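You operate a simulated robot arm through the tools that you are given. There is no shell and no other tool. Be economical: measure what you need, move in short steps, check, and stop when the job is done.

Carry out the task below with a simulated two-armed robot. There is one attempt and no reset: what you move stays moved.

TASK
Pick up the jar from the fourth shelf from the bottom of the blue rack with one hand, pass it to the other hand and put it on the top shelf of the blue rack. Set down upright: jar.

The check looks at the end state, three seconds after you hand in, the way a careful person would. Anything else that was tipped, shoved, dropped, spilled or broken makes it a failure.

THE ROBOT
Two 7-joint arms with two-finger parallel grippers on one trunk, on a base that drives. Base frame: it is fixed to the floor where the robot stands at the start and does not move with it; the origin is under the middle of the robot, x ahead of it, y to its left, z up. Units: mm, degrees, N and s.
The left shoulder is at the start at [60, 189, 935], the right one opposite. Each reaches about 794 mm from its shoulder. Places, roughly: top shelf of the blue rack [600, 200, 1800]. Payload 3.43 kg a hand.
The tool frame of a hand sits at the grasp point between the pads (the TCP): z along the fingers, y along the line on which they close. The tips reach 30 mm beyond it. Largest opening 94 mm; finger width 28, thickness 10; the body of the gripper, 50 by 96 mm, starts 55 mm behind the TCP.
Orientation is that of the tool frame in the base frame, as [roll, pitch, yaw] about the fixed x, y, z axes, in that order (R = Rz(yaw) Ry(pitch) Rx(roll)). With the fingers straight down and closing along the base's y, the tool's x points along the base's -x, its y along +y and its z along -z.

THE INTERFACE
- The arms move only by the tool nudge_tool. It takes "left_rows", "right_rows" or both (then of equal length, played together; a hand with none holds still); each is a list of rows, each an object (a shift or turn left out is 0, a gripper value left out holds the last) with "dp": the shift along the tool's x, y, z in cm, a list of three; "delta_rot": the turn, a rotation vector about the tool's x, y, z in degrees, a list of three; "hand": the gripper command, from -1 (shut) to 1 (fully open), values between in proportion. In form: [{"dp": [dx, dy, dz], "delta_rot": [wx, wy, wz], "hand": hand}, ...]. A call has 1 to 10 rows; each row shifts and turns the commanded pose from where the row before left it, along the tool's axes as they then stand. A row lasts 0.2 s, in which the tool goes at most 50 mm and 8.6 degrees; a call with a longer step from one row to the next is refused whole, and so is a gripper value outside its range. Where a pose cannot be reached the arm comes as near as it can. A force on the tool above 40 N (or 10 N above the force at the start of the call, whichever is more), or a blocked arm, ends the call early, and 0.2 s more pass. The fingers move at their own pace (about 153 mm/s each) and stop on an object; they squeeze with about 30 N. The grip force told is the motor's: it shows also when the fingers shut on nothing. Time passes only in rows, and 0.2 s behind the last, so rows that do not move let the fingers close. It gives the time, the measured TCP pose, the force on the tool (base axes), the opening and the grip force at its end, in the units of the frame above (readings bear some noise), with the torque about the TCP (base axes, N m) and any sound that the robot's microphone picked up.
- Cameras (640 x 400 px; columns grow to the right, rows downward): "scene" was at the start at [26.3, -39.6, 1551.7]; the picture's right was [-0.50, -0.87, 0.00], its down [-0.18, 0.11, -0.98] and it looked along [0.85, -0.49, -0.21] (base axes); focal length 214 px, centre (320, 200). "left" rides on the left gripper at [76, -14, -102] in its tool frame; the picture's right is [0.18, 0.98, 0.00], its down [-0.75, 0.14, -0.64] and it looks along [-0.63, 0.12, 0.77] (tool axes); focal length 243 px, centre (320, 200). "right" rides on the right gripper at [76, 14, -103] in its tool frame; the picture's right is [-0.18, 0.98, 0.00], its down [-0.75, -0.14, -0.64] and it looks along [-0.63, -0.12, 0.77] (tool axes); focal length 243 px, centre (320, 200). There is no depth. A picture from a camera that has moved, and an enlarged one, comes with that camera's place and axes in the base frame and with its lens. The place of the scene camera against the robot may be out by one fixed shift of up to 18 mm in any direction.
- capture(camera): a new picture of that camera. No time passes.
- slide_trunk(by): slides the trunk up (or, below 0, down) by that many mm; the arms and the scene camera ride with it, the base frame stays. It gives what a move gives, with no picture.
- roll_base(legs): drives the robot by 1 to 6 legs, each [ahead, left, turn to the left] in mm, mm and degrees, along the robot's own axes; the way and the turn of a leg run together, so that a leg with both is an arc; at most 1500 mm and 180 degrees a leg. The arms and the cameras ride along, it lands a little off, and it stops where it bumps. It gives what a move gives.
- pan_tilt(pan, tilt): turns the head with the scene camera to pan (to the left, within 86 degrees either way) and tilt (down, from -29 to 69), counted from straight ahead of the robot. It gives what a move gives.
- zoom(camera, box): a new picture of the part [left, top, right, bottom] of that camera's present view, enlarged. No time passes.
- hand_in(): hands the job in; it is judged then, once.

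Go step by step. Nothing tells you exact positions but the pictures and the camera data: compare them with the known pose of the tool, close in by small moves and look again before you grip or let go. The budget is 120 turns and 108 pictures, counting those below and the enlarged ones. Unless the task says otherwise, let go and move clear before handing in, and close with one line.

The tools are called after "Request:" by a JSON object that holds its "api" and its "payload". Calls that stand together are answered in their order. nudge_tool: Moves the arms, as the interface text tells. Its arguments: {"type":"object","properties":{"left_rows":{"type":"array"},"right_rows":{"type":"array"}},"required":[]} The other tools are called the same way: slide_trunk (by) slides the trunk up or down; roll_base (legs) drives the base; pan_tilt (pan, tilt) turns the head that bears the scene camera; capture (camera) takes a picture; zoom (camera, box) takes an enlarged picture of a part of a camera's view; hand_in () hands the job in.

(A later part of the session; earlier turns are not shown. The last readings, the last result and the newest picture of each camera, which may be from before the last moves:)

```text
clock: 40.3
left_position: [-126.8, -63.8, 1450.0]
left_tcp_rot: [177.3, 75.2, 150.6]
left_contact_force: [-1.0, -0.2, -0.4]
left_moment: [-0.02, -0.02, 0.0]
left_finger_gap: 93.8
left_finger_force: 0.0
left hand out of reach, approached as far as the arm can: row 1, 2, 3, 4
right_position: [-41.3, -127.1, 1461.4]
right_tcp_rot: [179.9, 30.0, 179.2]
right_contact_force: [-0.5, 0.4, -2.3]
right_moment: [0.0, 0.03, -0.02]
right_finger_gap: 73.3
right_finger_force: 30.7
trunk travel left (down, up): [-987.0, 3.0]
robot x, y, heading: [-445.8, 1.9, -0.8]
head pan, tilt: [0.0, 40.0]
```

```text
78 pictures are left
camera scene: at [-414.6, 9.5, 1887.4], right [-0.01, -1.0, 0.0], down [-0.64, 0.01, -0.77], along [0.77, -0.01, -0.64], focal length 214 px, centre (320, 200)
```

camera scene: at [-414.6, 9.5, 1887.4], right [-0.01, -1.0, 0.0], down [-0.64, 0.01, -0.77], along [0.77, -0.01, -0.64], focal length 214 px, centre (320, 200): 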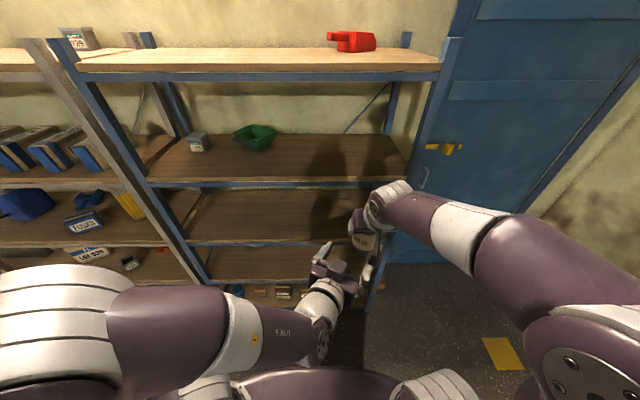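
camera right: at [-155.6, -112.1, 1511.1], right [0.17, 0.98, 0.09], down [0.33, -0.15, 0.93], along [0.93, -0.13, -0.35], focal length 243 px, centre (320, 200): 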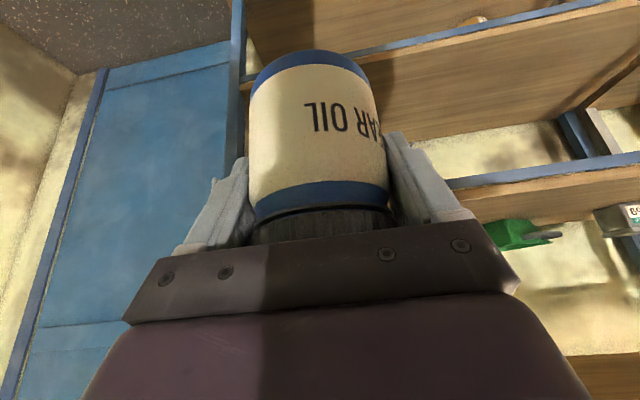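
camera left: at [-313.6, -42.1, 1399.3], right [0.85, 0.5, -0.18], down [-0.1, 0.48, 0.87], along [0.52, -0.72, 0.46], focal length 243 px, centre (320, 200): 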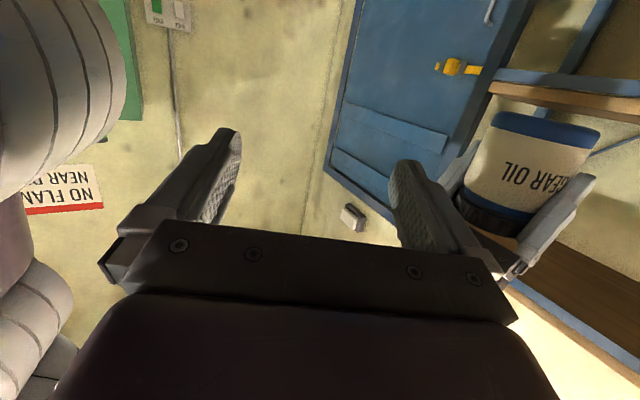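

The left wrist does well when it's in line with the forearm, around yaw -30°, so I'll make most of the crossing angle with the right hand instead. First I'll move the right hand forward 120 mm and begin yawing it left.

Request:
{"api": "nudge_tool", "payload": {"right_rows": [{"dp": [-0.87, 0, 0.5]}, {"dp": [-1.73, 0, 1.0]}, {"dp": [-2.0, 0, 1.15]}, {"dp": [-2.0, 0, 1.15]}, {"dp": [-2.0, 0, 1.15]}, {"dp": [-1.73, 0, 1.0]}, {"dp": [-0.87, 0, 0.5]}, {"delta_rot": [-2, 0, -3.46]}, {"delta_rot": [-2.5, 0, -4.33]}, {}]}}

Request:
{"api": "nudge_tool", "payload": {"right_rows": [{"delta_rot": [-2, 0, -3.46]}, {"delta_rot": [-2.5, 0, -4.33]}, {"delta_rot": [-2.5, 0, -4.33]}, {"delta_rot": [-2.5, 0, -4.33]}, {"delta_rot": [-2.5, 0, -4.33]}, {"delta_rot": [-2.5, 0, -4.33]}, {"delta_rot": [-2.5, 0, -4.33]}, {"delta_rot": [-2, 0, -3.46]}, {}]}}

Request:
{"api": "capture", "payload": {"camera": "scene"}}

Request:
{"api": "capture", "payload": {"camera": "right"}}

Request:
{"api": "capture", "payload": {"camera": "left"}}

```text
clock: 42.5
left_position: [-125.3, -63.1, 1450.3]
left_tcp_rot: [177.4, 75.2, 150.5]
left_contact_force: [0.0, -1.2, -0.5]
left_moment: [0.0, 0.0, -0.01]
left_finger_gap: 94.1
left_finger_force: 0.1
right_position: [88.8, -128.4, 1460.8]
right_tcp_rot: [-180.0, 30.1, -171.8]
right_contact_force: [0.6, -0.1, -3.7]
right_moment: [-0.02, 0.02, 0.01]
right_finger_gap: 72.9
right_finger_force: 29.5
trunk travel left (down, up): [-987.0, 3.0]
robot x, y, heading: [-445.3, 2.2, -1.0]
head pan, tilt: [0.0, 40.0]
```

```text
clock: 44.5
left_position: [-126.0, -64.4, 1450.8]
left_tcp_rot: [177.4, 75.2, 150.5]
left_contact_force: [0.9, -0.1, 0.5]
left_moment: [0.0, 0.01, 0.0]
left_finger_gap: 94.4
left_finger_force: 0.2
right_position: [88.9, -128.6, 1459.3]
right_tcp_rot: [-180.0, 30.0, -133.7]
right_contact_force: [0.1, 0.0, -3.6]
right_moment: [-0.03, -0.04, -0.01]
right_finger_gap: 73.1
right_finger_force: 29.9
trunk travel left (down, up): [-987.0, 3.0]
robot x, y, heading: [-447.7, 2.2, -0.9]
head pan, tilt: [0.0, 40.0]
```

```text
77 pictures are left
camera scene: at [-413.8, 9.4, 1887.4], right [-0.01, -1.0, 0.0], down [-0.64, 0.01, -0.77], along [0.77, -0.01, -0.64], focal length 214 px, centre (320, 200)
```

scene: 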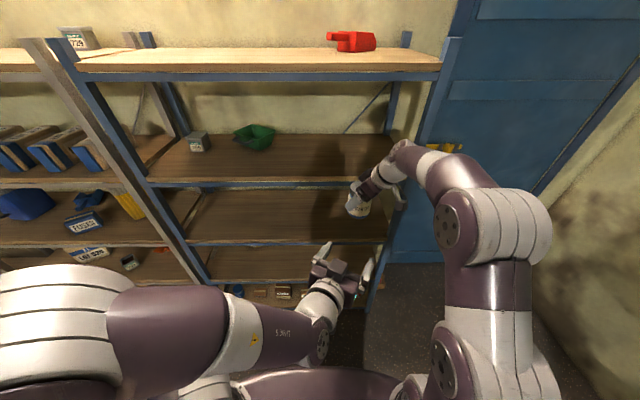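

```text
76 pictures are left
camera right: at [-3.0, -204.2, 1511.0], right [-0.6, 0.79, 0.09], down [0.33, 0.14, 0.93], along [0.73, 0.59, -0.35], focal length 243 px, centre (320, 200)
```

right: 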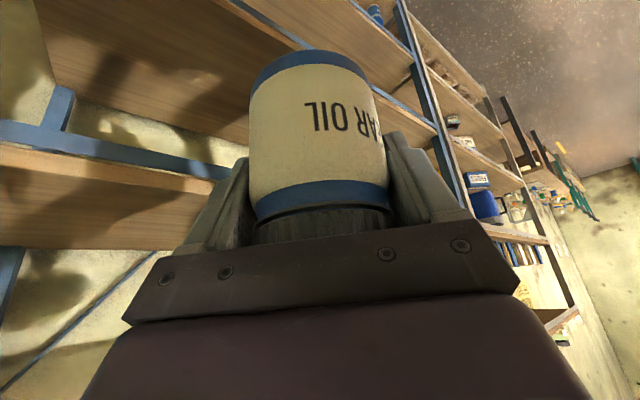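

```text
75 pictures are left
camera left: at [-238.9, -22.0, 1402.2], right [0.4, 0.9, -0.17], down [-0.32, 0.31, 0.89], along [0.86, -0.31, 0.42], focal length 243 px, centre (320, 200)
```

left: 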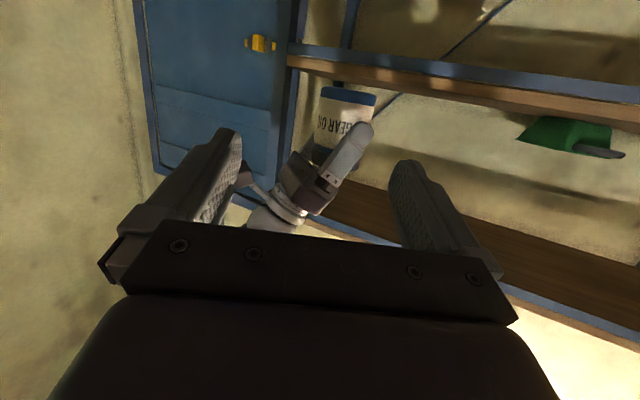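

The right hand turned cleanly to yaw +46 with the jar steady. I'll turn it 14° more, and line up the left hand on the jar axis at about [91, -127] from roughly 100 mm away.

Request:
{"api": "nudge_tool", "payload": {"right_rows": [{"delta_rot": [-2, 0, -3.46]}, {"delta_rot": [-2.5, 0, -4.33]}, {"delta_rot": [-2.5, 0, -4.33]}, {}, {}], "left_rows": [{"dp": [-0.7, 1.3, 2.65]}, {"dp": [-0.7, 1.3, 2.65]}, {"dp": [-0.7, 1.3, 2.65]}, {"dp": [-0.7, 1.3, 2.65]}, {}]}}

Request:
{"api": "capture", "payload": {"camera": "left"}}

Request:
{"api": "capture", "payload": {"camera": "scene"}}

```text
clock: 45.7
left_position: [-3.1, -66.8, 1448.3]
left_tcp_rot: [177.4, 75.2, 150.6]
left_contact_force: [-0.2, -0.3, -0.2]
left_moment: [-0.01, 0.01, 0.01]
left_finger_gap: 94.1
left_finger_force: 0.0
right_position: [76.9, -121.0, 1434.5]
right_tcp_rot: [-179.9, 29.9, -119.8]
right_contact_force: [0.3, 0.5, -3.0]
right_moment: [-0.01, 0.04, 0.02]
right_finger_gap: 72.9
right_finger_force: 29.9
right hand out of reach, approached as far as the arm can: row 2, 3
trunk travel left (down, up): [-987.0, 3.0]
robot x, y, heading: [-446.2, 2.9, -1.0]
head pan, tilt: [0.0, 40.0]
```

```text
74 pictures are left
camera left: at [-115.6, -25.1, 1400.6], right [0.4, 0.9, -0.17], down [-0.32, 0.31, 0.89], along [0.86, -0.31, 0.42], focal length 243 px, centre (320, 200)
```

left: 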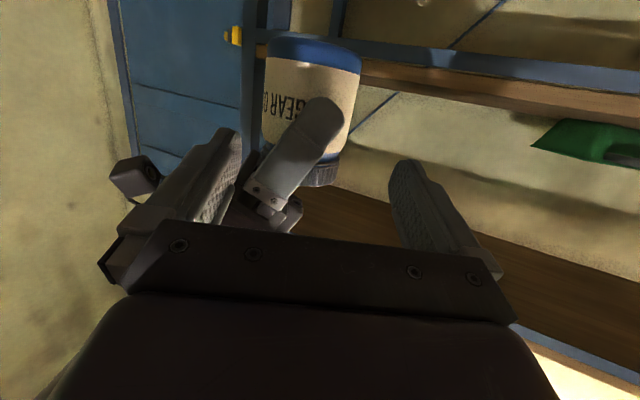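

```text
73 pictures are left
camera scene: at [-413.3, 9.1, 1887.4], right [-0.01, -1.0, 0.0], down [-0.64, 0.01, -0.77], along [0.77, -0.01, -0.64], focal length 214 px, centre (320, 200)
```

scene: 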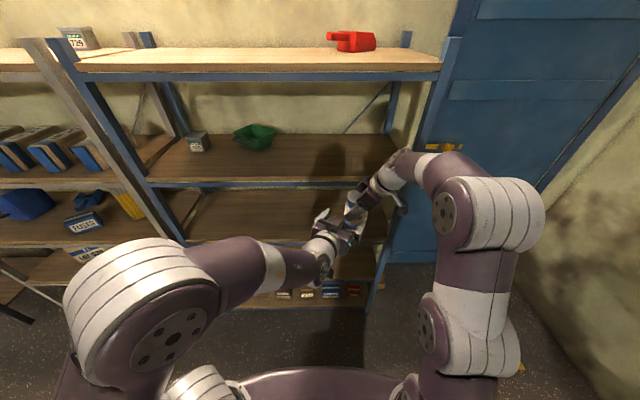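

The right hand dropped to z = 1434, so the jar base is about z = 1375 and its axis about [79, -120]. The left hand should come in at z ≈ 1420, so I'll lower it and advance halfway.

Request:
{"api": "nudge_tool", "payload": {"left_rows": [{"dp": [1.35, -0.3, 0.36]}, {"dp": [1.35, -0.3, 0.36]}, {"dp": [-0.5, 0, 1.93]}, {"dp": [-0.5, 0, 1.93]}, {}]}}

Request:
{"api": "capture", "payload": {"camera": "left"}}

Request:
{"api": "zoom", "payload": {"camera": "scene", "box": [260, 130, 460, 255]}}

```text
clock: 46.9
left_position: [30.0, -91.5, 1422.5]
left_tcp_rot: [177.4, 75.2, 150.4]
left_contact_force: [-0.1, 0.1, 0.5]
left_moment: [0.02, 0.01, -0.02]
left_finger_gap: 94.1
left_finger_force: 0.1
right_position: [76.7, -120.0, 1436.4]
right_tcp_rot: [179.9, 30.0, -119.8]
right_contact_force: [0.0, 0.4, -3.4]
right_moment: [0.04, 0.01, 0.02]
right_finger_gap: 73.1
right_finger_force: 29.6
trunk travel left (down, up): [-987.0, 3.0]
robot x, y, heading: [-441.9, 2.6, -0.6]
head pan, tilt: [0.0, 40.0]
```

```text
72 pictures are left
camera left: at [-83.0, -48.9, 1373.6], right [0.4, 0.9, -0.17], down [-0.32, 0.31, 0.89], along [0.86, -0.31, 0.42], focal length 243 px, centre (320, 200)
```

left: 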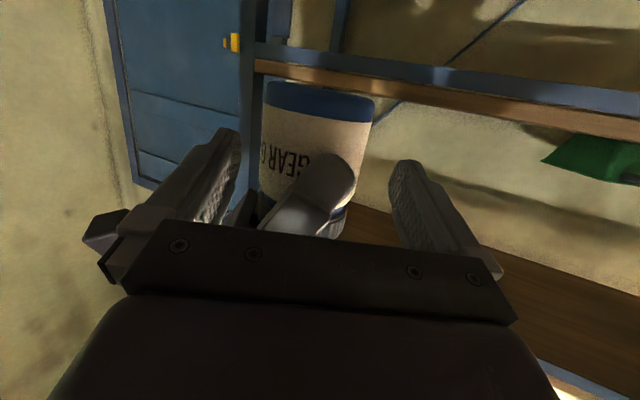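

```text
3.20 times, centred on (360, 192) of scene
camera zoom: at [-413.9, 9.5, 1887.4], right [-0.01, -1.0, 0.0], down [-0.64, 0.01, -0.77], along [0.77, -0.01, -0.64], focal length 686 px, centre (192, 224)
```

zoom: 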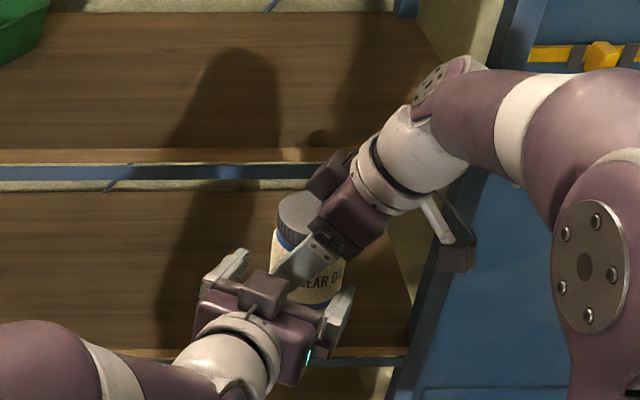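

The jar is centred between the left fingers and the right finger sits between the jar and the left palm, as planned. I'll advance 34 mm and check.

Request:
{"api": "nudge_tool", "payload": {"left_rows": [{"dp": [-0.44, 0, 1.64]}, {"dp": [-0.44, 0, 1.64]}, {}]}}

Request:
{"api": "capture", "payload": {"camera": "left"}}

Request:
{"api": "zoom", "payload": {"camera": "scene", "box": [300, 150, 428, 230]}}

Request:
{"api": "capture", "payload": {"camera": "right"}}

```text
clock: 47.7
left_position: [59.0, -106.0, 1422.6]
left_tcp_rot: [177.2, 75.4, 150.5]
left_contact_force: [0.0, -0.6, 0.1]
left_moment: [0.0, -0.03, 0.0]
left_finger_gap: 93.9
left_finger_force: 0.1
right_position: [75.4, -120.1, 1435.8]
right_tcp_rot: [-180.0, 29.9, -119.7]
right_contact_force: [-0.6, 0.4, -3.6]
right_moment: [-0.01, 0.0, 0.01]
right_finger_gap: 73.0
right_finger_force: 29.8
trunk travel left (down, up): [-987.0, 3.0]
robot x, y, heading: [-441.8, 3.3, -0.8]
head pan, tilt: [0.0, 40.0]
```

```text
70 pictures are left
camera left: at [-53.8, -64.0, 1374.5], right [0.4, 0.9, -0.17], down [-0.32, 0.31, 0.89], along [0.86, -0.31, 0.42], focal length 243 px, centre (320, 200)
```

left: 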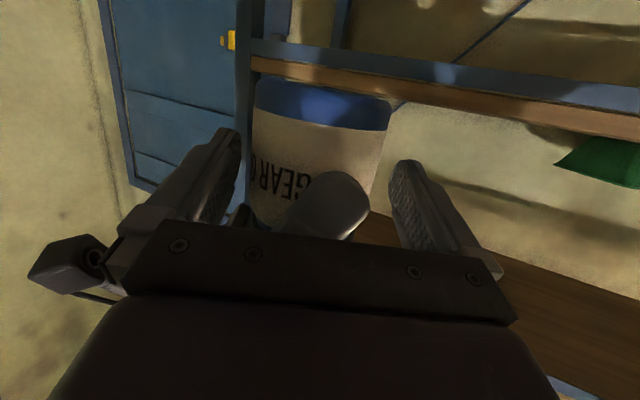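

```text
5.00 times, centred on (364, 190) of scene
camera zoom: at [-414.7, 9.9, 1887.4], right [-0.01, -1.0, 0.0], down [-0.64, 0.01, -0.77], along [0.77, -0.01, -0.64], focal length 1072 px, centre (100, 250)
```

zoom: 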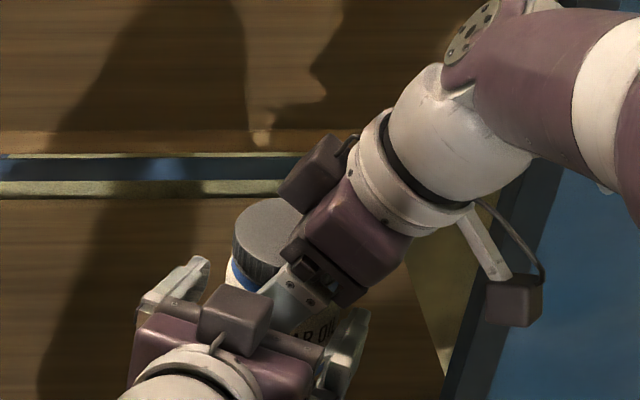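

```text
68 pictures are left
camera right: at [4.6, -214.7, 1486.6], right [-0.77, 0.63, 0.09], down [0.29, 0.22, 0.93], along [0.56, 0.75, -0.35], focal length 243 px, centre (320, 200)
```

right: 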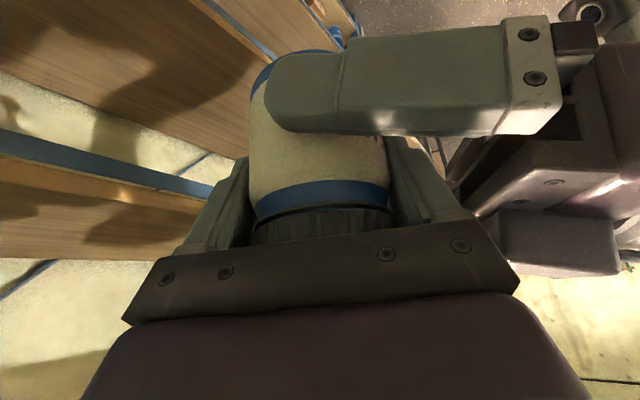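

The near left finger is just past the jar's centre line. I'll go 10 mm further, keeping clear of the right gripper, then close the left hand.

Request:
{"api": "nudge_tool", "payload": {"left_rows": [{"dp": [-0.13, 0, 0.5]}, {"dp": [-0.13, 0, 0.5]}, {}, {"hand": -1}, {}, {}, {}]}}

Request:
{"api": "capture", "payload": {"camera": "left"}}

Request:
{"api": "capture", "payload": {"camera": "right"}}

```text
clock: 49.3
left_position: [68.0, -112.8, 1422.1]
left_tcp_rot: [176.8, 75.2, 149.7]
left_contact_force: [-1.3, -1.2, 0.2]
left_moment: [-0.09, 0.01, -0.31]
left_finger_gap: 74.1
left_finger_force: 30.3
right_position: [76.8, -118.9, 1435.1]
right_tcp_rot: [-180.0, 30.1, -119.8]
right_contact_force: [1.7, 1.3, -4.0]
right_moment: [0.12, -0.02, 0.28]
right_finger_gap: 73.1
right_finger_force: 30.5
trunk travel left (down, up): [-987.0, 3.0]
robot x, y, heading: [-445.1, 0.5, -0.9]
head pan, tilt: [0.0, 40.0]
stopped in row 7 (right hand): the force on the tool passed its limit (the readings are from after the stop); the commanded pose is now the measured one
```

```text
67 pictures are left
camera left: at [-44.6, -69.6, 1373.7], right [0.41, 0.9, -0.16], down [-0.32, 0.31, 0.89], along [0.85, -0.31, 0.42], focal length 243 px, centre (320, 200)
```

left: 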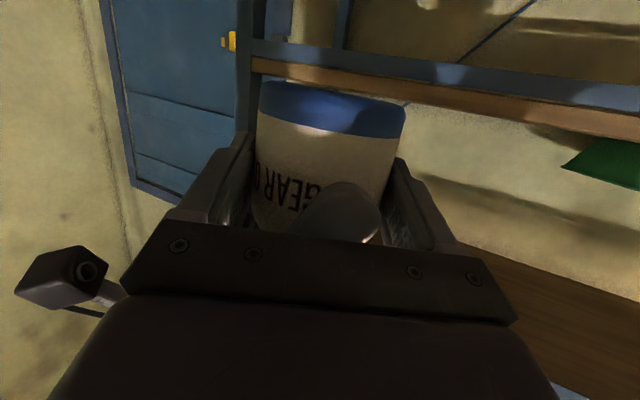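

```text
66 pictures are left
camera right: at [5.8, -214.2, 1486.4], right [-0.77, 0.63, 0.09], down [0.29, 0.22, 0.93], along [0.57, 0.75, -0.35], focal length 243 px, centre (320, 200)
```

right: 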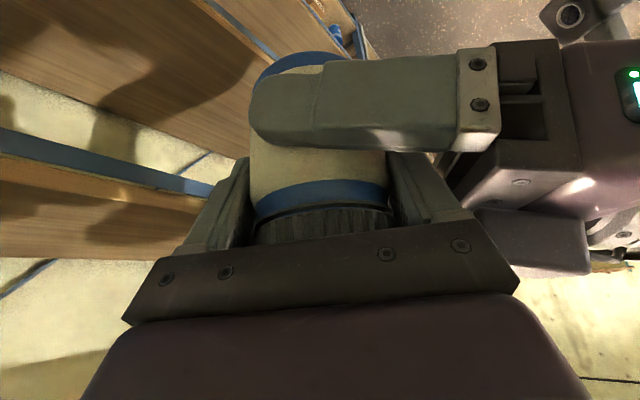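

Both hands hold the jar, with gaps of 74 and 73 mm. I'll open the right hand only partly, so it doesn't hit the left palm, and see whether the left holds.

Request:
{"api": "nudge_tool", "payload": {"right_rows": [{"hand": 0.72}, {}, {}]}}

Request:
{"api": "capture", "payload": {"camera": "right"}}

```text
clock: 50.1
left_position: [68.1, -112.0, 1421.9]
left_tcp_rot: [176.9, 75.1, 149.8]
left_contact_force: [0.4, -0.3, -0.2]
left_moment: [0.0, 0.03, 0.02]
left_finger_gap: 73.9
left_finger_force: 30.0
right_position: [77.1, -118.2, 1436.5]
right_tcp_rot: [-179.9, 30.2, -119.8]
right_contact_force: [-0.2, -0.3, -0.3]
right_moment: [0.03, -0.02, -0.02]
right_finger_gap: 80.8
right_finger_force: 0.0
trunk travel left (down, up): [-987.0, 3.0]
robot x, y, heading: [-446.2, 1.9, -0.6]
head pan, tilt: [0.0, 40.0]
```

```text
65 pictures are left
camera right: at [5.9, -214.3, 1486.6], right [-0.77, 0.63, 0.09], down [0.29, 0.22, 0.93], along [0.57, 0.75, -0.35], focal length 243 px, centre (320, 200)
```

right: 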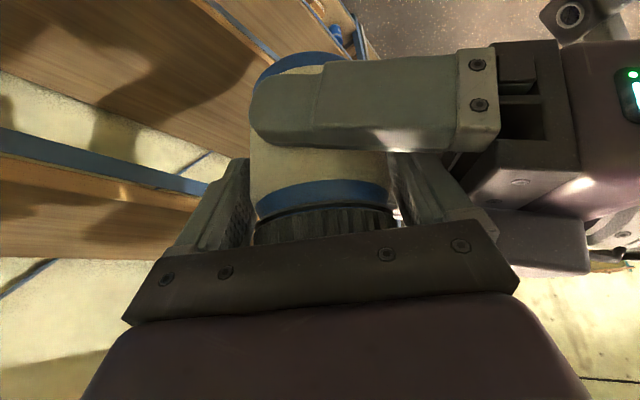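

The left hand has the jar and the right is loose. I'll withdraw the right hand along its own axis.

Request:
{"api": "nudge_tool", "payload": {"right_rows": [{"dp": [0, 0, -0.5]}, {"dp": [0, 0, -1.5]}, {"dp": [0, 0, -2.0]}, {"dp": [0, 0, -2.5]}, {"dp": [0, 0, -2.5]}, {}]}}

Request:
{"api": "capture", "payload": {"camera": "right"}}

Request:
{"api": "capture", "payload": {"camera": "scene"}}

```text
clock: 50.8
left_position: [65.6, -113.2, 1420.1]
left_tcp_rot: [176.3, 75.0, 148.9]
left_contact_force: [-3.3, 2.5, -0.7]
left_moment: [-0.09, -0.1, -0.13]
left_finger_gap: 74.2
left_finger_force: 29.8
right_position: [69.8, -125.1, 1438.8]
right_tcp_rot: [-179.3, 30.3, -119.8]
right_contact_force: [3.3, -2.3, -1.0]
right_moment: [0.04, 0.08, 0.07]
right_finger_gap: 78.9
right_finger_force: 0.2
right hand out of reach, approached as far as the arm can: row 1, 2, 3
trunk travel left (down, up): [-987.0, 3.0]
robot x, y, heading: [-444.8, -0.2, -1.0]
head pan, tilt: [0.0, 40.0]
stopped in row 3 (left hand): the force on the tool passed its limit (the readings are from after the stop); the commanded pose is now the measured one
```

```text
64 pictures are left
camera right: at [-2.7, -220.1, 1490.2], right [-0.77, 0.63, 0.08], down [0.28, 0.22, 0.94], along [0.57, 0.74, -0.34], focal length 243 px, centre (320, 200)
```

right: 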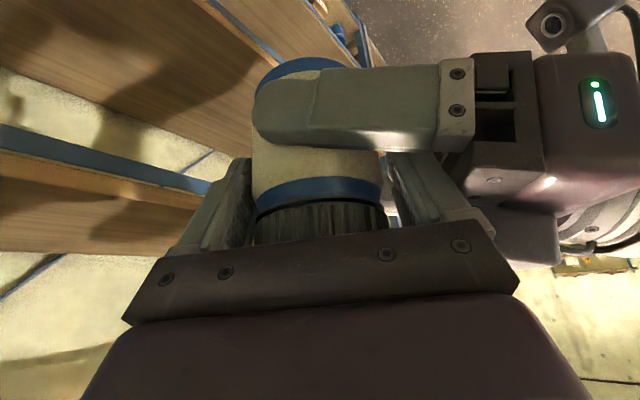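

```text
63 pictures are left
camera scene: at [-414.1, 9.1, 1887.4], right [-0.01, -1.0, 0.0], down [-0.64, 0.01, -0.77], along [0.77, -0.01, -0.64], focal length 214 px, centre (320, 200)
```

scene: 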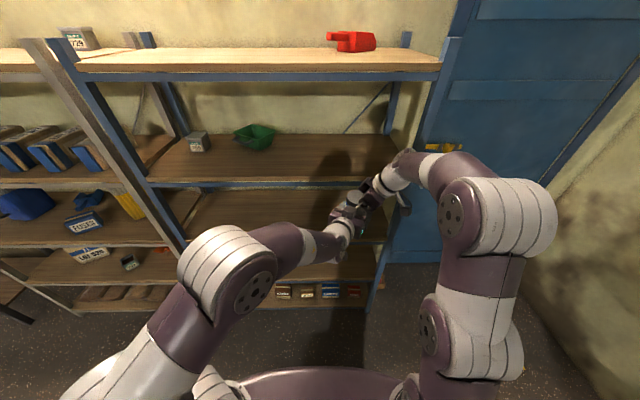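

The right arm is at its reach limit and can't retreat that way; it only pressed sideways on the jar. I'll move the left hand back 3 mm to recentre the jar, then lower it straight down out of the open right fingers.

Request:
{"api": "nudge_tool", "payload": {"left_rows": [{"dp": [0.08, 0, -0.29]}, {}, {"dp": [0.48, -0.01, 0.13]}, {}]}}

Request:
{"api": "capture", "payload": {"camera": "right"}}

```text
clock: 51.8
left_position: [63.8, -111.8, 1416.7]
left_tcp_rot: [176.4, 75.1, 149.0]
left_contact_force: [0.5, -0.3, 0.2]
left_moment: [0.01, 0.02, 0.01]
left_finger_gap: 74.0
left_finger_force: 30.1
right_position: [69.9, -126.2, 1440.4]
right_tcp_rot: [-179.3, 30.4, -119.7]
right_contact_force: [0.3, -0.3, -0.5]
right_moment: [0.01, 0.01, 0.0]
right_finger_gap: 81.0
right_finger_force: 0.0
trunk travel left (down, up): [-987.0, 3.0]
robot x, y, heading: [-441.4, 2.4, -0.8]
head pan, tilt: [0.0, 40.0]
```

```text
62 pictures are left
camera right: at [-2.4, -219.8, 1490.2], right [-0.77, 0.63, 0.08], down [0.28, 0.22, 0.94], along [0.57, 0.74, -0.34], focal length 243 px, centre (320, 200)
```

right: 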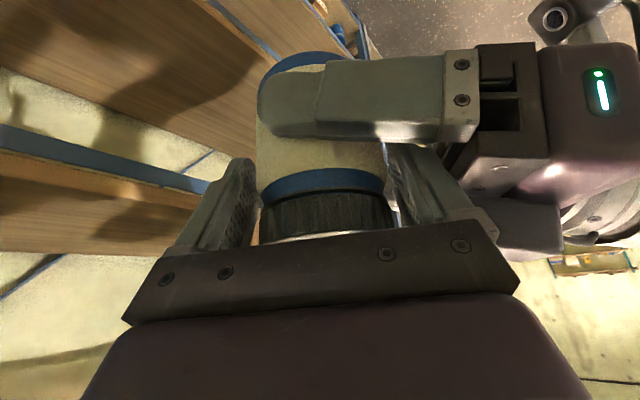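

No contact forces now. I'll continue straight down.

Request:
{"api": "nudge_tool", "payload": {"left_rows": [{"dp": [0.97, -0.02, 0.26]}, {"dp": [1.45, -0.03, 0.39]}, {"dp": [1.93, -0.03, 0.52]}, {"dp": [1.93, -0.03, 0.52]}, {"dp": [1.93, -0.03, 0.52]}, {"dp": [1.93, -0.03, 0.52]}, {}]}}

Request:
{"api": "capture", "payload": {"camera": "right"}}

Request:
{"api": "capture", "payload": {"camera": "scene"}}

Request:
{"api": "capture", "payload": {"camera": "left"}}

```text
clock: 53.4
left_position: [63.4, -113.6, 1311.9]
left_tcp_rot: [176.4, 75.1, 148.9]
left_contact_force: [0.0, 0.1, 0.3]
left_moment: [0.0, 0.04, -0.03]
left_finger_gap: 74.3
left_finger_force: 30.2
right_position: [70.3, -125.5, 1439.2]
right_tcp_rot: [-179.4, 30.4, -119.8]
right_contact_force: [0.3, 0.1, 0.7]
right_moment: [0.01, -0.02, -0.02]
right_finger_gap: 80.9
right_finger_force: 0.0
trunk travel left (down, up): [-987.0, 3.0]
robot x, y, heading: [-447.6, 1.3, -0.9]
head pan, tilt: [0.0, 40.0]
```

```text
61 pictures are left
camera right: at [-2.2, -220.2, 1490.0], right [-0.77, 0.63, 0.08], down [0.28, 0.22, 0.94], along [0.57, 0.74, -0.34], focal length 243 px, centre (320, 200)
```

right: 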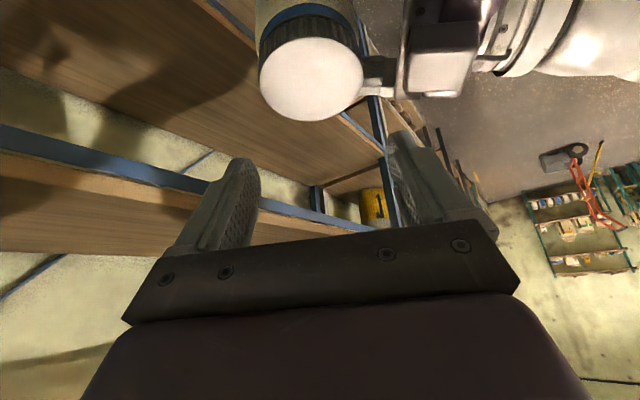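

```text
60 pictures are left
camera scene: at [-413.4, 9.0, 1887.4], right [-0.01, -1.0, 0.0], down [-0.64, 0.01, -0.77], along [0.77, -0.01, -0.64], focal length 214 px, centre (320, 200)
```

scene: 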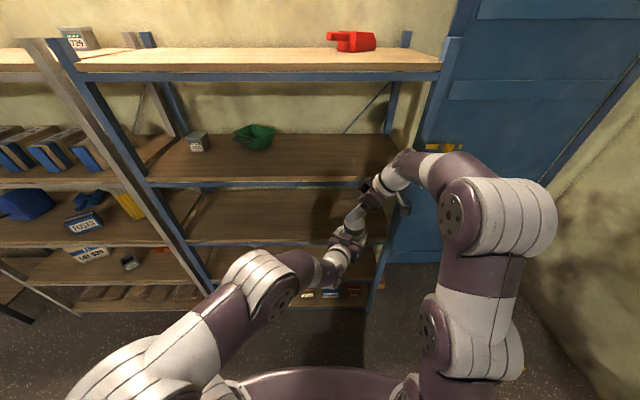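

```text
59 pictures are left
camera left: at [-48.2, -70.3, 1263.8], right [0.41, 0.9, -0.16], down [-0.32, 0.31, 0.9], along [0.85, -0.32, 0.42], focal length 243 px, centre (320, 200)
```

left: 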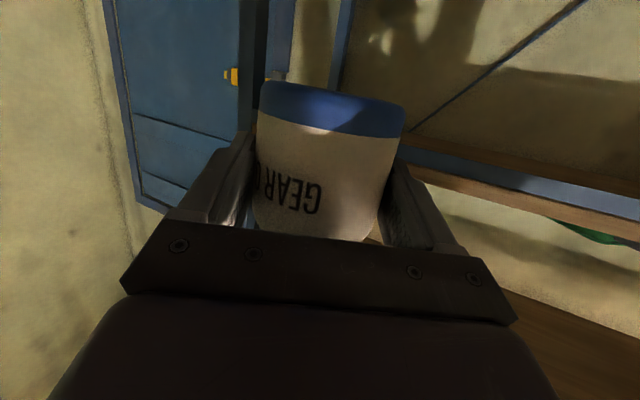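

The handover worked: the jar is upright in the left hand and the right hand is free. I'll move the right arm off to the right and turn it back.

Request:
{"api": "nudge_tool", "payload": {"right_rows": [{"dp": [2.25, -1.5, -1.3]}, {"dp": [2.25, -1.5, -1.3]}, {"dp": [2.25, -1.5, -1.3]}, {"dp": [2.25, -1.5, -1.3]}, {"dp": [2.25, -1.5, -1.3]}, {"delta_rot": [3.5, 0, 6]}, {"delta_rot": [3.5, 0, 6]}, {"delta_rot": [3.5, 0, 6]}, {"delta_rot": [3.5, 0, 6]}, {"delta_rot": [3.5, 0, 6]}]}}

Request:
{"api": "capture", "payload": {"camera": "scene"}}

```text
clock: 55.6
left_position: [63.2, -112.8, 1313.7]
left_tcp_rot: [176.3, 75.2, 149.0]
left_contact_force: [0.2, -0.2, 1.2]
left_moment: [0.06, 0.02, -0.01]
left_finger_gap: 73.5
left_finger_force: 30.1
right_position: [45.8, -238.8, 1386.8]
right_tcp_rot: [-179.6, 30.7, -154.7]
right_contact_force: [-0.5, -0.1, 0.0]
right_moment: [-0.02, -0.01, 0.04]
right_finger_gap: 81.0
right_finger_force: 0.0
right hand out of reach, approached as far as the arm can: row 1, 2, 3, 4, 5
trunk travel left (down, up): [-987.0, 3.0]
robot x, y, heading: [-443.8, 8.3, -0.5]
head pan, tilt: [0.0, 40.0]
```

```text
58 pictures are left
camera scene: at [-414.5, 10.3, 1887.4], right [-0.01, -1.0, 0.0], down [-0.64, 0.01, -0.77], along [0.77, -0.01, -0.64], focal length 214 px, centre (320, 200)
```

scene: 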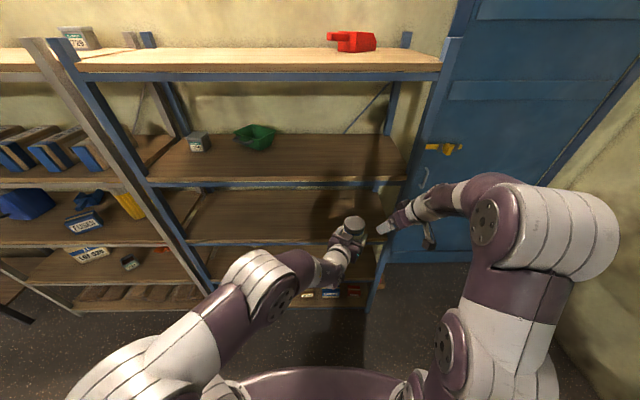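

Request:
{"api": "nudge_tool", "payload": {"right_rows": [{"delta_rot": [3.2, 0, 5.5]}, {"delta_rot": [3.2, 0, 5.5]}, {"delta_rot": [3.2, 0, 5.5]}, {"delta_rot": [3.2, 0, 5.5]}, {"dp": [3.0, -1, -1.7]}, {"dp": [3.0, -1, -1.7]}, {"dp": [3.0, -1, -1.7]}, {"dp": [3.0, -1, -1.7]}, {"dp": [3.0, -1, -1.7]}, {}]}}

```text
clock: 57.8
left_position: [64.8, -113.9, 1311.9]
left_tcp_rot: [176.4, 75.1, 149.0]
left_contact_force: [0.6, -0.8, -0.5]
left_moment: [0.01, 0.04, -0.03]
left_finger_gap: 73.9
left_finger_force: 30.3
right_position: [-125.4, -287.5, 1384.1]
right_tcp_rot: [-179.8, 30.8, 179.8]
right_contact_force: [0.3, -0.4, 0.3]
right_moment: [0.03, 0.03, 0.03]
right_finger_gap: 80.5
right_finger_force: 0.1
trunk travel left (down, up): [-987.0, 3.0]
robot x, y, heading: [-444.1, 3.0, -1.0]
head pan, tilt: [0.0, 40.0]
```

The right arm is parked clear. Now I'll raise the left hand with the jar and bring it toward the left, in gentle steps.

Request:
{"api": "nudge_tool", "payload": {"left_rows": [{"dp": [-0.9, 0.6, -0.55]}, {"dp": [-1.8, 1.2, -1.1]}, {"dp": [-2.63, 1.82, -1.65]}, {"dp": [-2.63, 1.82, -1.65]}, {"dp": [-2.63, 1.82, -1.65]}, {"dp": [-2.63, 1.82, -1.65]}, {"dp": [-2.63, 1.82, -1.65]}, {"dp": [-2.63, 1.82, -1.65]}, {"dp": [-1.8, 1.2, -1.1]}, {"dp": [-0.9, 0.6, -0.55]}]}}

Request:
{"api": "capture", "payload": {"camera": "left"}}

Request:
{"api": "capture", "payload": {"camera": "scene"}}

```text
clock: 60.0
left_position: [147.9, -46.5, 1523.0]
left_tcp_rot: [176.2, 75.1, 148.8]
left_contact_force: [-0.6, 0.3, -3.2]
left_moment: [0.07, 0.03, -0.01]
left_finger_gap: 73.6
left_finger_force: 29.8
left hand out of reach, approached as far as the arm can: row 3, 4, 5, 6, 7, 8, 9
right_position: [-126.6, -287.5, 1383.8]
right_tcp_rot: [-179.7, 30.7, 179.8]
right_contact_force: [-0.1, -0.1, -0.4]
right_moment: [-0.02, -0.01, 0.0]
right_finger_gap: 80.7
right_finger_force: 0.0
trunk travel left (down, up): [-987.0, 3.0]
robot x, y, heading: [-449.4, 4.7, -0.9]
head pan, tilt: [0.0, 40.0]
```

```text
57 pictures are left
camera left: at [36.7, -2.6, 1474.7], right [0.41, 0.9, -0.16], down [-0.32, 0.31, 0.9], along [0.85, -0.32, 0.42], focal length 243 px, centre (320, 200)
```

left: 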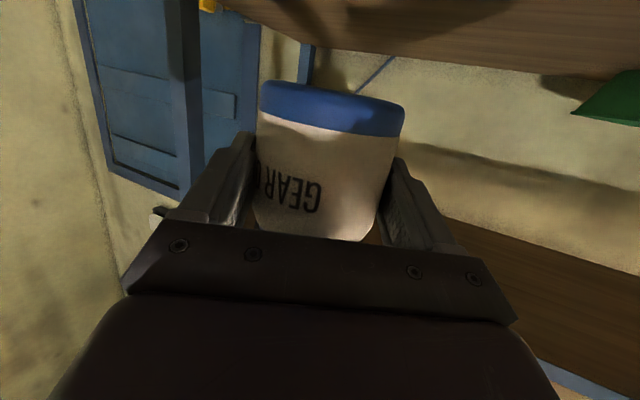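

```text
56 pictures are left
camera scene: at [-413.9, 9.0, 1887.4], right [-0.01, -1.0, 0.0], down [-0.64, 0.01, -0.77], along [0.77, -0.01, -0.64], focal length 214 px, centre (320, 200)
```

scene: 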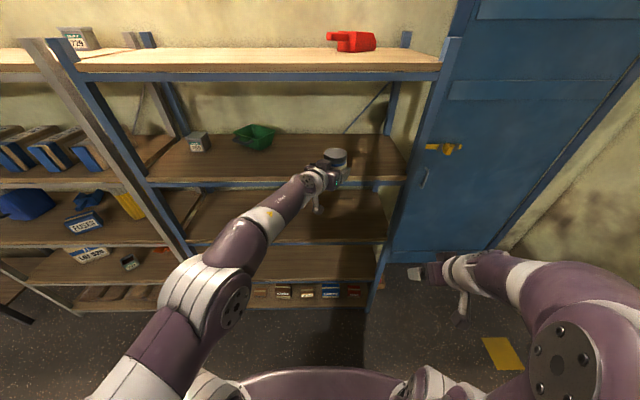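

Weight shows on the left hand now (-3.2 N) and the jar is steady. The reach is limited at this yaw, so I'll turn the left hand back toward straight ahead while pulling in a little.

Request:
{"api": "nudge_tool", "payload": {"left_rows": [{"delta_rot": [-3, 0.05, -0.8]}, {"delta_rot": [-5, 0.1, -1.3]}, {"delta_rot": [-5, 0.1, -1.3]}, {"delta_rot": [-5, 0.1, -1.3]}, {"delta_rot": [-5, 0.1, -1.3]}, {"delta_rot": [-5, 0.1, -1.3]}, {"delta_rot": [-2, 0, -0.5]}, {}]}}

```text
clock: 61.8
left_position: [148.5, -45.0, 1522.5]
left_tcp_rot: [175.9, 75.1, 179.5]
left_contact_force: [0.5, -0.7, -3.6]
left_moment: [0.0, 0.08, 0.02]
left_finger_gap: 73.1
left_finger_force: 30.0
right_position: [-126.3, -287.8, 1382.9]
right_tcp_rot: [-179.8, 30.8, 179.9]
right_contact_force: [0.5, 0.0, 0.3]
right_moment: [-0.01, 0.02, -0.01]
right_finger_gap: 80.6
right_finger_force: 0.2
trunk travel left (down, up): [-987.0, 3.0]
robot x, y, heading: [-447.4, 2.5, -0.6]
head pan, tilt: [0.0, 40.0]
```

Request:
{"api": "nudge_tool", "payload": {"left_rows": [{"dp": [-1.0, 0.8, -0.7]}, {"dp": [-2.16, 1.6, -1.5]}, {"dp": [-2.16, 1.6, -1.5]}, {"dp": [-2.16, 1.6, -1.5]}, {"dp": [-2.16, 1.6, -1.5]}, {"dp": [-2.16, 1.6, -1.5]}, {"dp": [-1.0, 0.8, -0.7]}, {}]}}

Request:
{"api": "capture", "payload": {"camera": "scene"}}

```text
clock: 63.6
left_position: [91.4, 42.8, 1671.4]
left_tcp_rot: [175.7, 75.1, 179.4]
left_contact_force: [-0.2, 0.9, -2.3]
left_moment: [0.05, 0.09, -0.03]
left_finger_gap: 72.9
left_finger_force: 30.1
right_position: [-125.6, -288.5, 1382.9]
right_tcp_rot: [-179.8, 30.8, 179.9]
right_contact_force: [-0.1, -0.4, -0.1]
right_moment: [-0.02, 0.04, 0.0]
right_finger_gap: 80.6
right_finger_force: 0.0
trunk travel left (down, up): [-987.0, 3.0]
robot x, y, heading: [-445.0, 2.4, -0.6]
head pan, tilt: [0.0, 40.0]
```

```text
55 pictures are left
camera scene: at [-413.3, 9.2, 1887.4], right [-0.01, -1.0, 0.0], down [-0.64, 0.01, -0.77], along [0.77, -0.01, -0.64], focal length 214 px, centre (320, 200)
```

scene: 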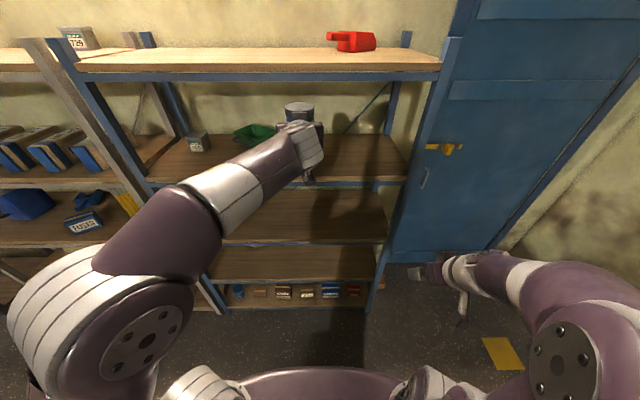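

Good. Continuing up to above the top shelf's level, still well in front of the rack.

Request:
{"api": "nudge_tool", "payload": {"left_rows": [{"dp": [-1.1, 0.6, -0.5]}, {"dp": [-2.29, 1.28, -1.04]}, {"dp": [-2.29, 1.28, -1.04]}, {"dp": [-2.29, 1.28, -1.04]}, {"dp": [-2.29, 1.28, -1.04]}, {"dp": [-2.29, 1.28, -1.04]}, {"dp": [-2.29, 1.28, -1.04]}, {"dp": [-2.29, 1.28, -1.04]}, {"dp": [-1.1, 0.6, -0.5]}, {}]}}

Request:
{"api": "pan_tilt", "payload": {"pan": 5, "tilt": 15}}

Request:
{"api": "capture", "payload": {"camera": "scene"}}

Request:
{"api": "capture", "payload": {"camera": "left"}}

```text
clock: 65.8
left_position: [49.2, 142.6, 1869.8]
left_tcp_rot: [175.8, 75.1, 179.3]
left_contact_force: [1.0, 1.1, -3.6]
left_moment: [-0.03, 0.07, 0.01]
left_finger_gap: 72.6
left_finger_force: 30.5
right_position: [-127.1, -287.4, 1382.9]
right_tcp_rot: [-179.9, 30.8, 179.8]
right_contact_force: [0.0, 0.4, 0.1]
right_moment: [0.0, 0.02, -0.01]
right_finger_gap: 80.7
right_finger_force: 0.0
trunk travel left (down, up): [-987.0, 3.0]
robot x, y, heading: [-444.9, 2.8, -0.7]
head pan, tilt: [0.0, 40.0]
```

```text
clock: 66.7
left_position: [50.4, 140.5, 1871.0]
left_tcp_rot: [175.8, 75.1, 179.4]
left_contact_force: [0.7, -0.2, -2.4]
left_moment: [-0.01, 0.06, -0.01]
left_finger_gap: 72.9
left_finger_force: 29.8
right_position: [-126.8, -287.0, 1383.2]
right_tcp_rot: [-179.8, 30.7, 179.8]
right_contact_force: [-0.2, 0.2, 0.3]
right_moment: [-0.02, -0.01, -0.02]
right_finger_gap: 80.8
right_finger_force: 0.1
trunk travel left (down, up): [-987.0, 3.0]
robot x, y, heading: [-444.0, 1.3, -0.9]
head pan, tilt: [5.0, 15.0]
```

```text
54 pictures are left
camera scene: at [-405.7, 17.6, 1926.9], right [0.07, -1.0, 0.0], down [-0.26, -0.02, -0.97], along [0.96, 0.07, -0.26], focal length 214 px, centre (320, 200)
```

scene: 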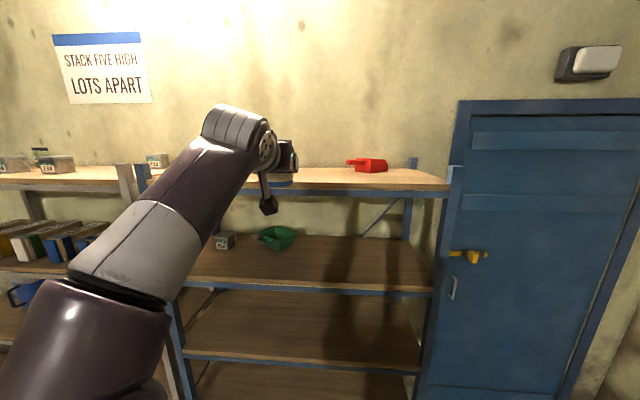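

```text
53 pictures are left
camera left: at [-68.0, 121.5, 1822.0], right [-0.11, 0.98, -0.16], down [-0.43, 0.1, 0.9], along [0.89, 0.16, 0.42], focal length 243 px, centre (320, 200)
```

left: 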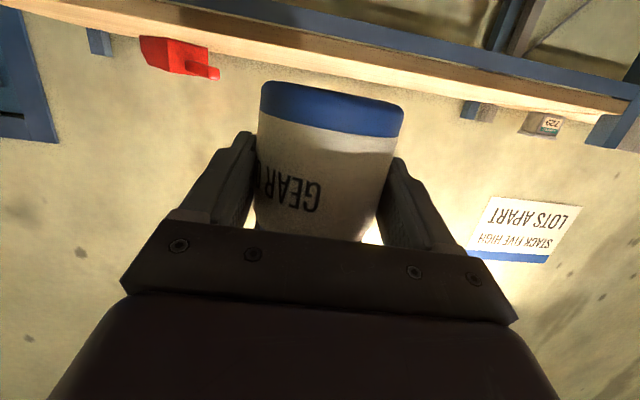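

The jar is upright above the top shelf's level. The shelf surface reads about z = 1786 and the jar base about 1824. I'll drive forward in two parts, checking in between.

Request:
{"api": "roll_base", "payload": {"legs": [[240, 0, 0.8]]}}

Request:
{"api": "capture", "payload": {"camera": "left"}}

Request:
{"api": "capture", "payload": {"camera": "scene"}}

```text
clock: 68.4
left_position: [277.9, 149.6, 1872.7]
left_tcp_rot: [175.9, 75.4, -179.6]
left_contact_force: [-0.1, -0.1, -2.9]
left_moment: [0.0, 0.06, 0.03]
left_finger_gap: 72.7
left_finger_force: 30.4
right_position: [110.5, -283.8, 1384.9]
right_tcp_rot: [-179.8, 31.0, -179.3]
right_contact_force: [-0.2, 0.1, 0.1]
right_moment: [0.02, -0.01, 0.01]
right_finger_gap: 80.8
right_finger_force: 0.1
trunk travel left (down, up): [-987.0, 3.0]
robot x, y, heading: [-207.3, 3.3, 0.3]
head pan, tilt: [5.0, 15.0]
```

```text
52 pictures are left
camera left: at [160.2, 126.4, 1823.7], right [-0.12, 0.98, -0.16], down [-0.44, 0.09, 0.89], along [0.89, 0.18, 0.42], focal length 243 px, centre (320, 200)
```

left: 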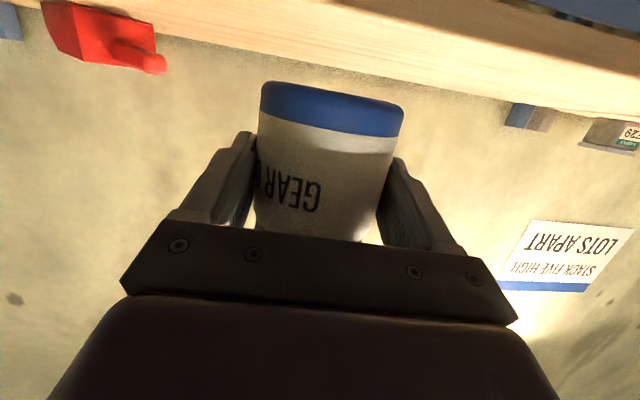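

```text
51 pictures are left
camera scene: at [-175.6, 16.8, 1927.1], right [0.09, -1.0, 0.0], down [-0.25, -0.02, -0.97], along [0.96, 0.09, -0.26], focal length 214 px, centre (320, 200)
```

scene: 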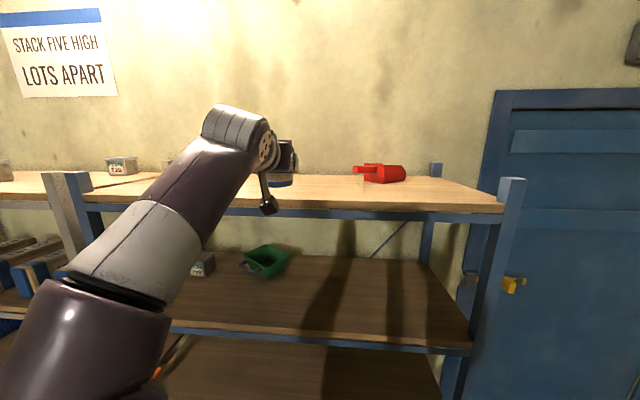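

Request:
{"api": "zoom", "payload": {"camera": "left", "box": [160, 0, 480, 200]}}

Request:
{"api": "zoom", "payload": {"camera": "scene", "box": [190, 130, 430, 280]}}

```text
2.00 times, centred on (320, 100) of left
camera zoom: at [160.2, 126.4, 1823.7], right [-0.12, 0.98, -0.16], down [-0.44, 0.09, 0.89], along [0.89, 0.18, 0.42], focal length 485 px, centre (320, 400)
```

zoom: 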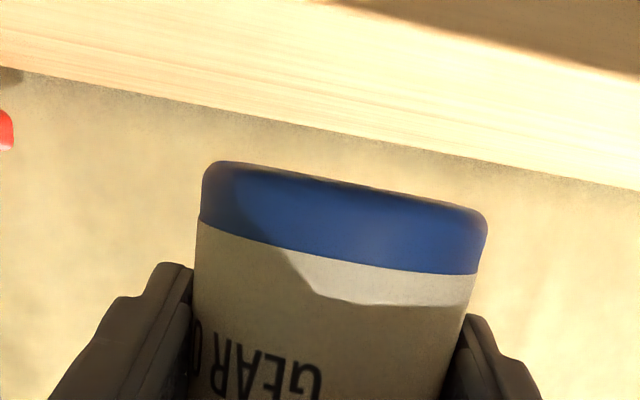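

```text
2.67 times, centred on (310, 205) of scene
camera zoom: at [-175.6, 16.8, 1927.1], right [0.09, -1.0, 0.0], down [-0.25, -0.02, -0.97], along [0.96, 0.09, -0.26], focal length 572 px, centre (347, 187)
```

zoom: 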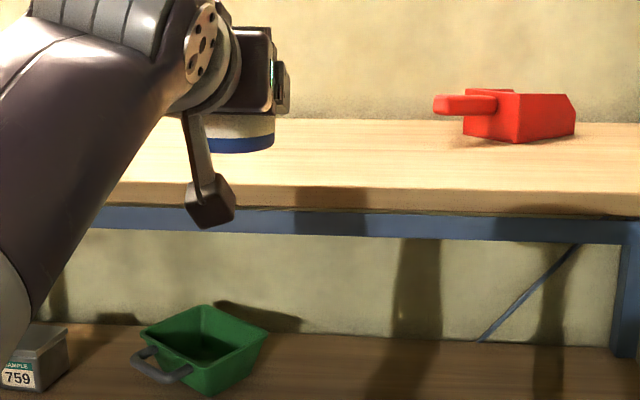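

The jar hangs straight and the camera bracket beneath the hand will stay outside the shelf edge if the jar goes about 70 mm in. I'll drive 135 mm more.

Request:
{"api": "roll_base", "payload": {"legs": [[135, 0, 0]]}}

Request:
{"api": "zoom", "payload": {"camera": "scene", "box": [150, 100, 470, 300]}}

Request:
{"api": "capture", "payload": {"camera": "left"}}

```text
clock: 69.7
left_position: [412.9, 147.9, 1872.6]
left_tcp_rot: [175.9, 75.4, -179.5]
left_contact_force: [0.1, -0.1, -3.5]
left_moment: [-0.02, 0.03, -0.03]
left_finger_gap: 72.4
left_finger_force: 30.1
right_position: [246.9, -282.1, 1383.7]
right_tcp_rot: [-179.9, 31.1, -179.4]
right_contact_force: [0.4, 0.0, 0.1]
right_moment: [0.01, 0.01, -0.02]
right_finger_gap: 80.7
right_finger_force: 0.1
trunk travel left (down, up): [-987.0, 3.0]
robot x, y, heading: [-70.3, 0.5, 0.2]
head pan, tilt: [5.0, 15.0]
```

```text
2.00 times, centred on (310, 200) of scene
camera zoom: at [-39.2, 17.2, 1927.1], right [0.09, -1.0, 0.0], down [-0.25, -0.02, -0.97], along [0.96, 0.09, -0.26], focal length 429 px, centre (340, 200)
```

zoom: 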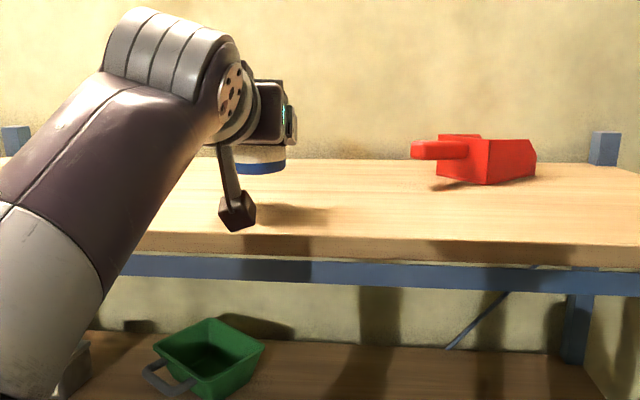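

```text
47 pictures are left
camera left: at [296.5, 126.6, 1824.1], right [-0.12, 0.98, -0.16], down [-0.44, 0.09, 0.89], along [0.89, 0.18, 0.42], focal length 243 px, centre (320, 200)
```

left: 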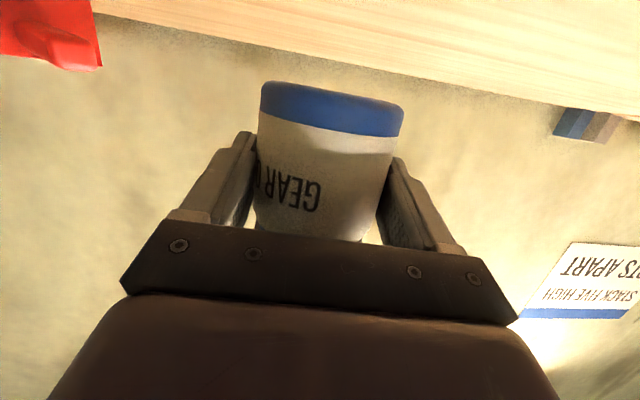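

The edge reads x ≈ 350 and the jar axis is at about 425, so the camera bracket stays outside. I'll lower 25 mm.

Request:
{"api": "nudge_tool", "payload": {"left_rows": [{"dp": [0.48, -0.01, 0.13]}, {"dp": [0.48, -0.01, 0.13]}, {"dp": [0.48, -0.01, 0.13]}, {"dp": [0.48, -0.01, 0.13]}, {"dp": [0.48, -0.01, 0.13]}, {}]}}

Request:
{"api": "zoom", "payload": {"camera": "scene", "box": [190, 130, 350, 230]}}

Request:
{"api": "capture", "payload": {"camera": "left"}}

```text
clock: 71.1
left_position: [420.2, 147.9, 1846.1]
left_tcp_rot: [176.0, 75.1, -179.5]
left_contact_force: [-0.5, 0.1, -3.8]
left_moment: [0.0, 0.08, 0.03]
left_finger_gap: 72.6
left_finger_force: 30.1
right_position: [249.9, -283.6, 1382.2]
right_tcp_rot: [-179.8, 30.8, -179.4]
right_contact_force: [0.1, -0.7, 0.4]
right_moment: [-0.04, -0.01, 0.02]
right_finger_gap: 81.0
right_finger_force: 0.1
trunk travel left (down, up): [-987.0, 3.0]
robot x, y, heading: [-68.7, 2.4, 0.1]
head pan, tilt: [5.0, 15.0]
```

```text
4.00 times, centred on (270, 180) of scene
camera zoom: at [-32.8, 17.2, 1926.9], right [0.09, -1.0, 0.0], down [-0.26, -0.02, -0.97], along [0.96, 0.09, -0.26], focal length 858 px, centre (520, 280)
```

zoom: 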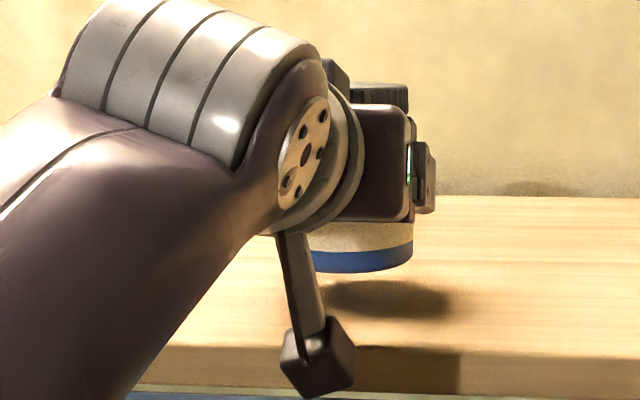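

```text
45 pictures are left
camera left: at [302.8, 126.7, 1798.1], right [-0.12, 0.98, -0.16], down [-0.44, 0.09, 0.89], along [0.89, 0.18, 0.42], focal length 243 px, centre (320, 200)
```

left: 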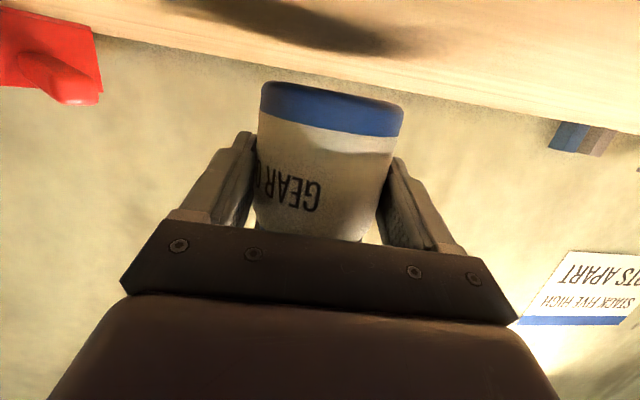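

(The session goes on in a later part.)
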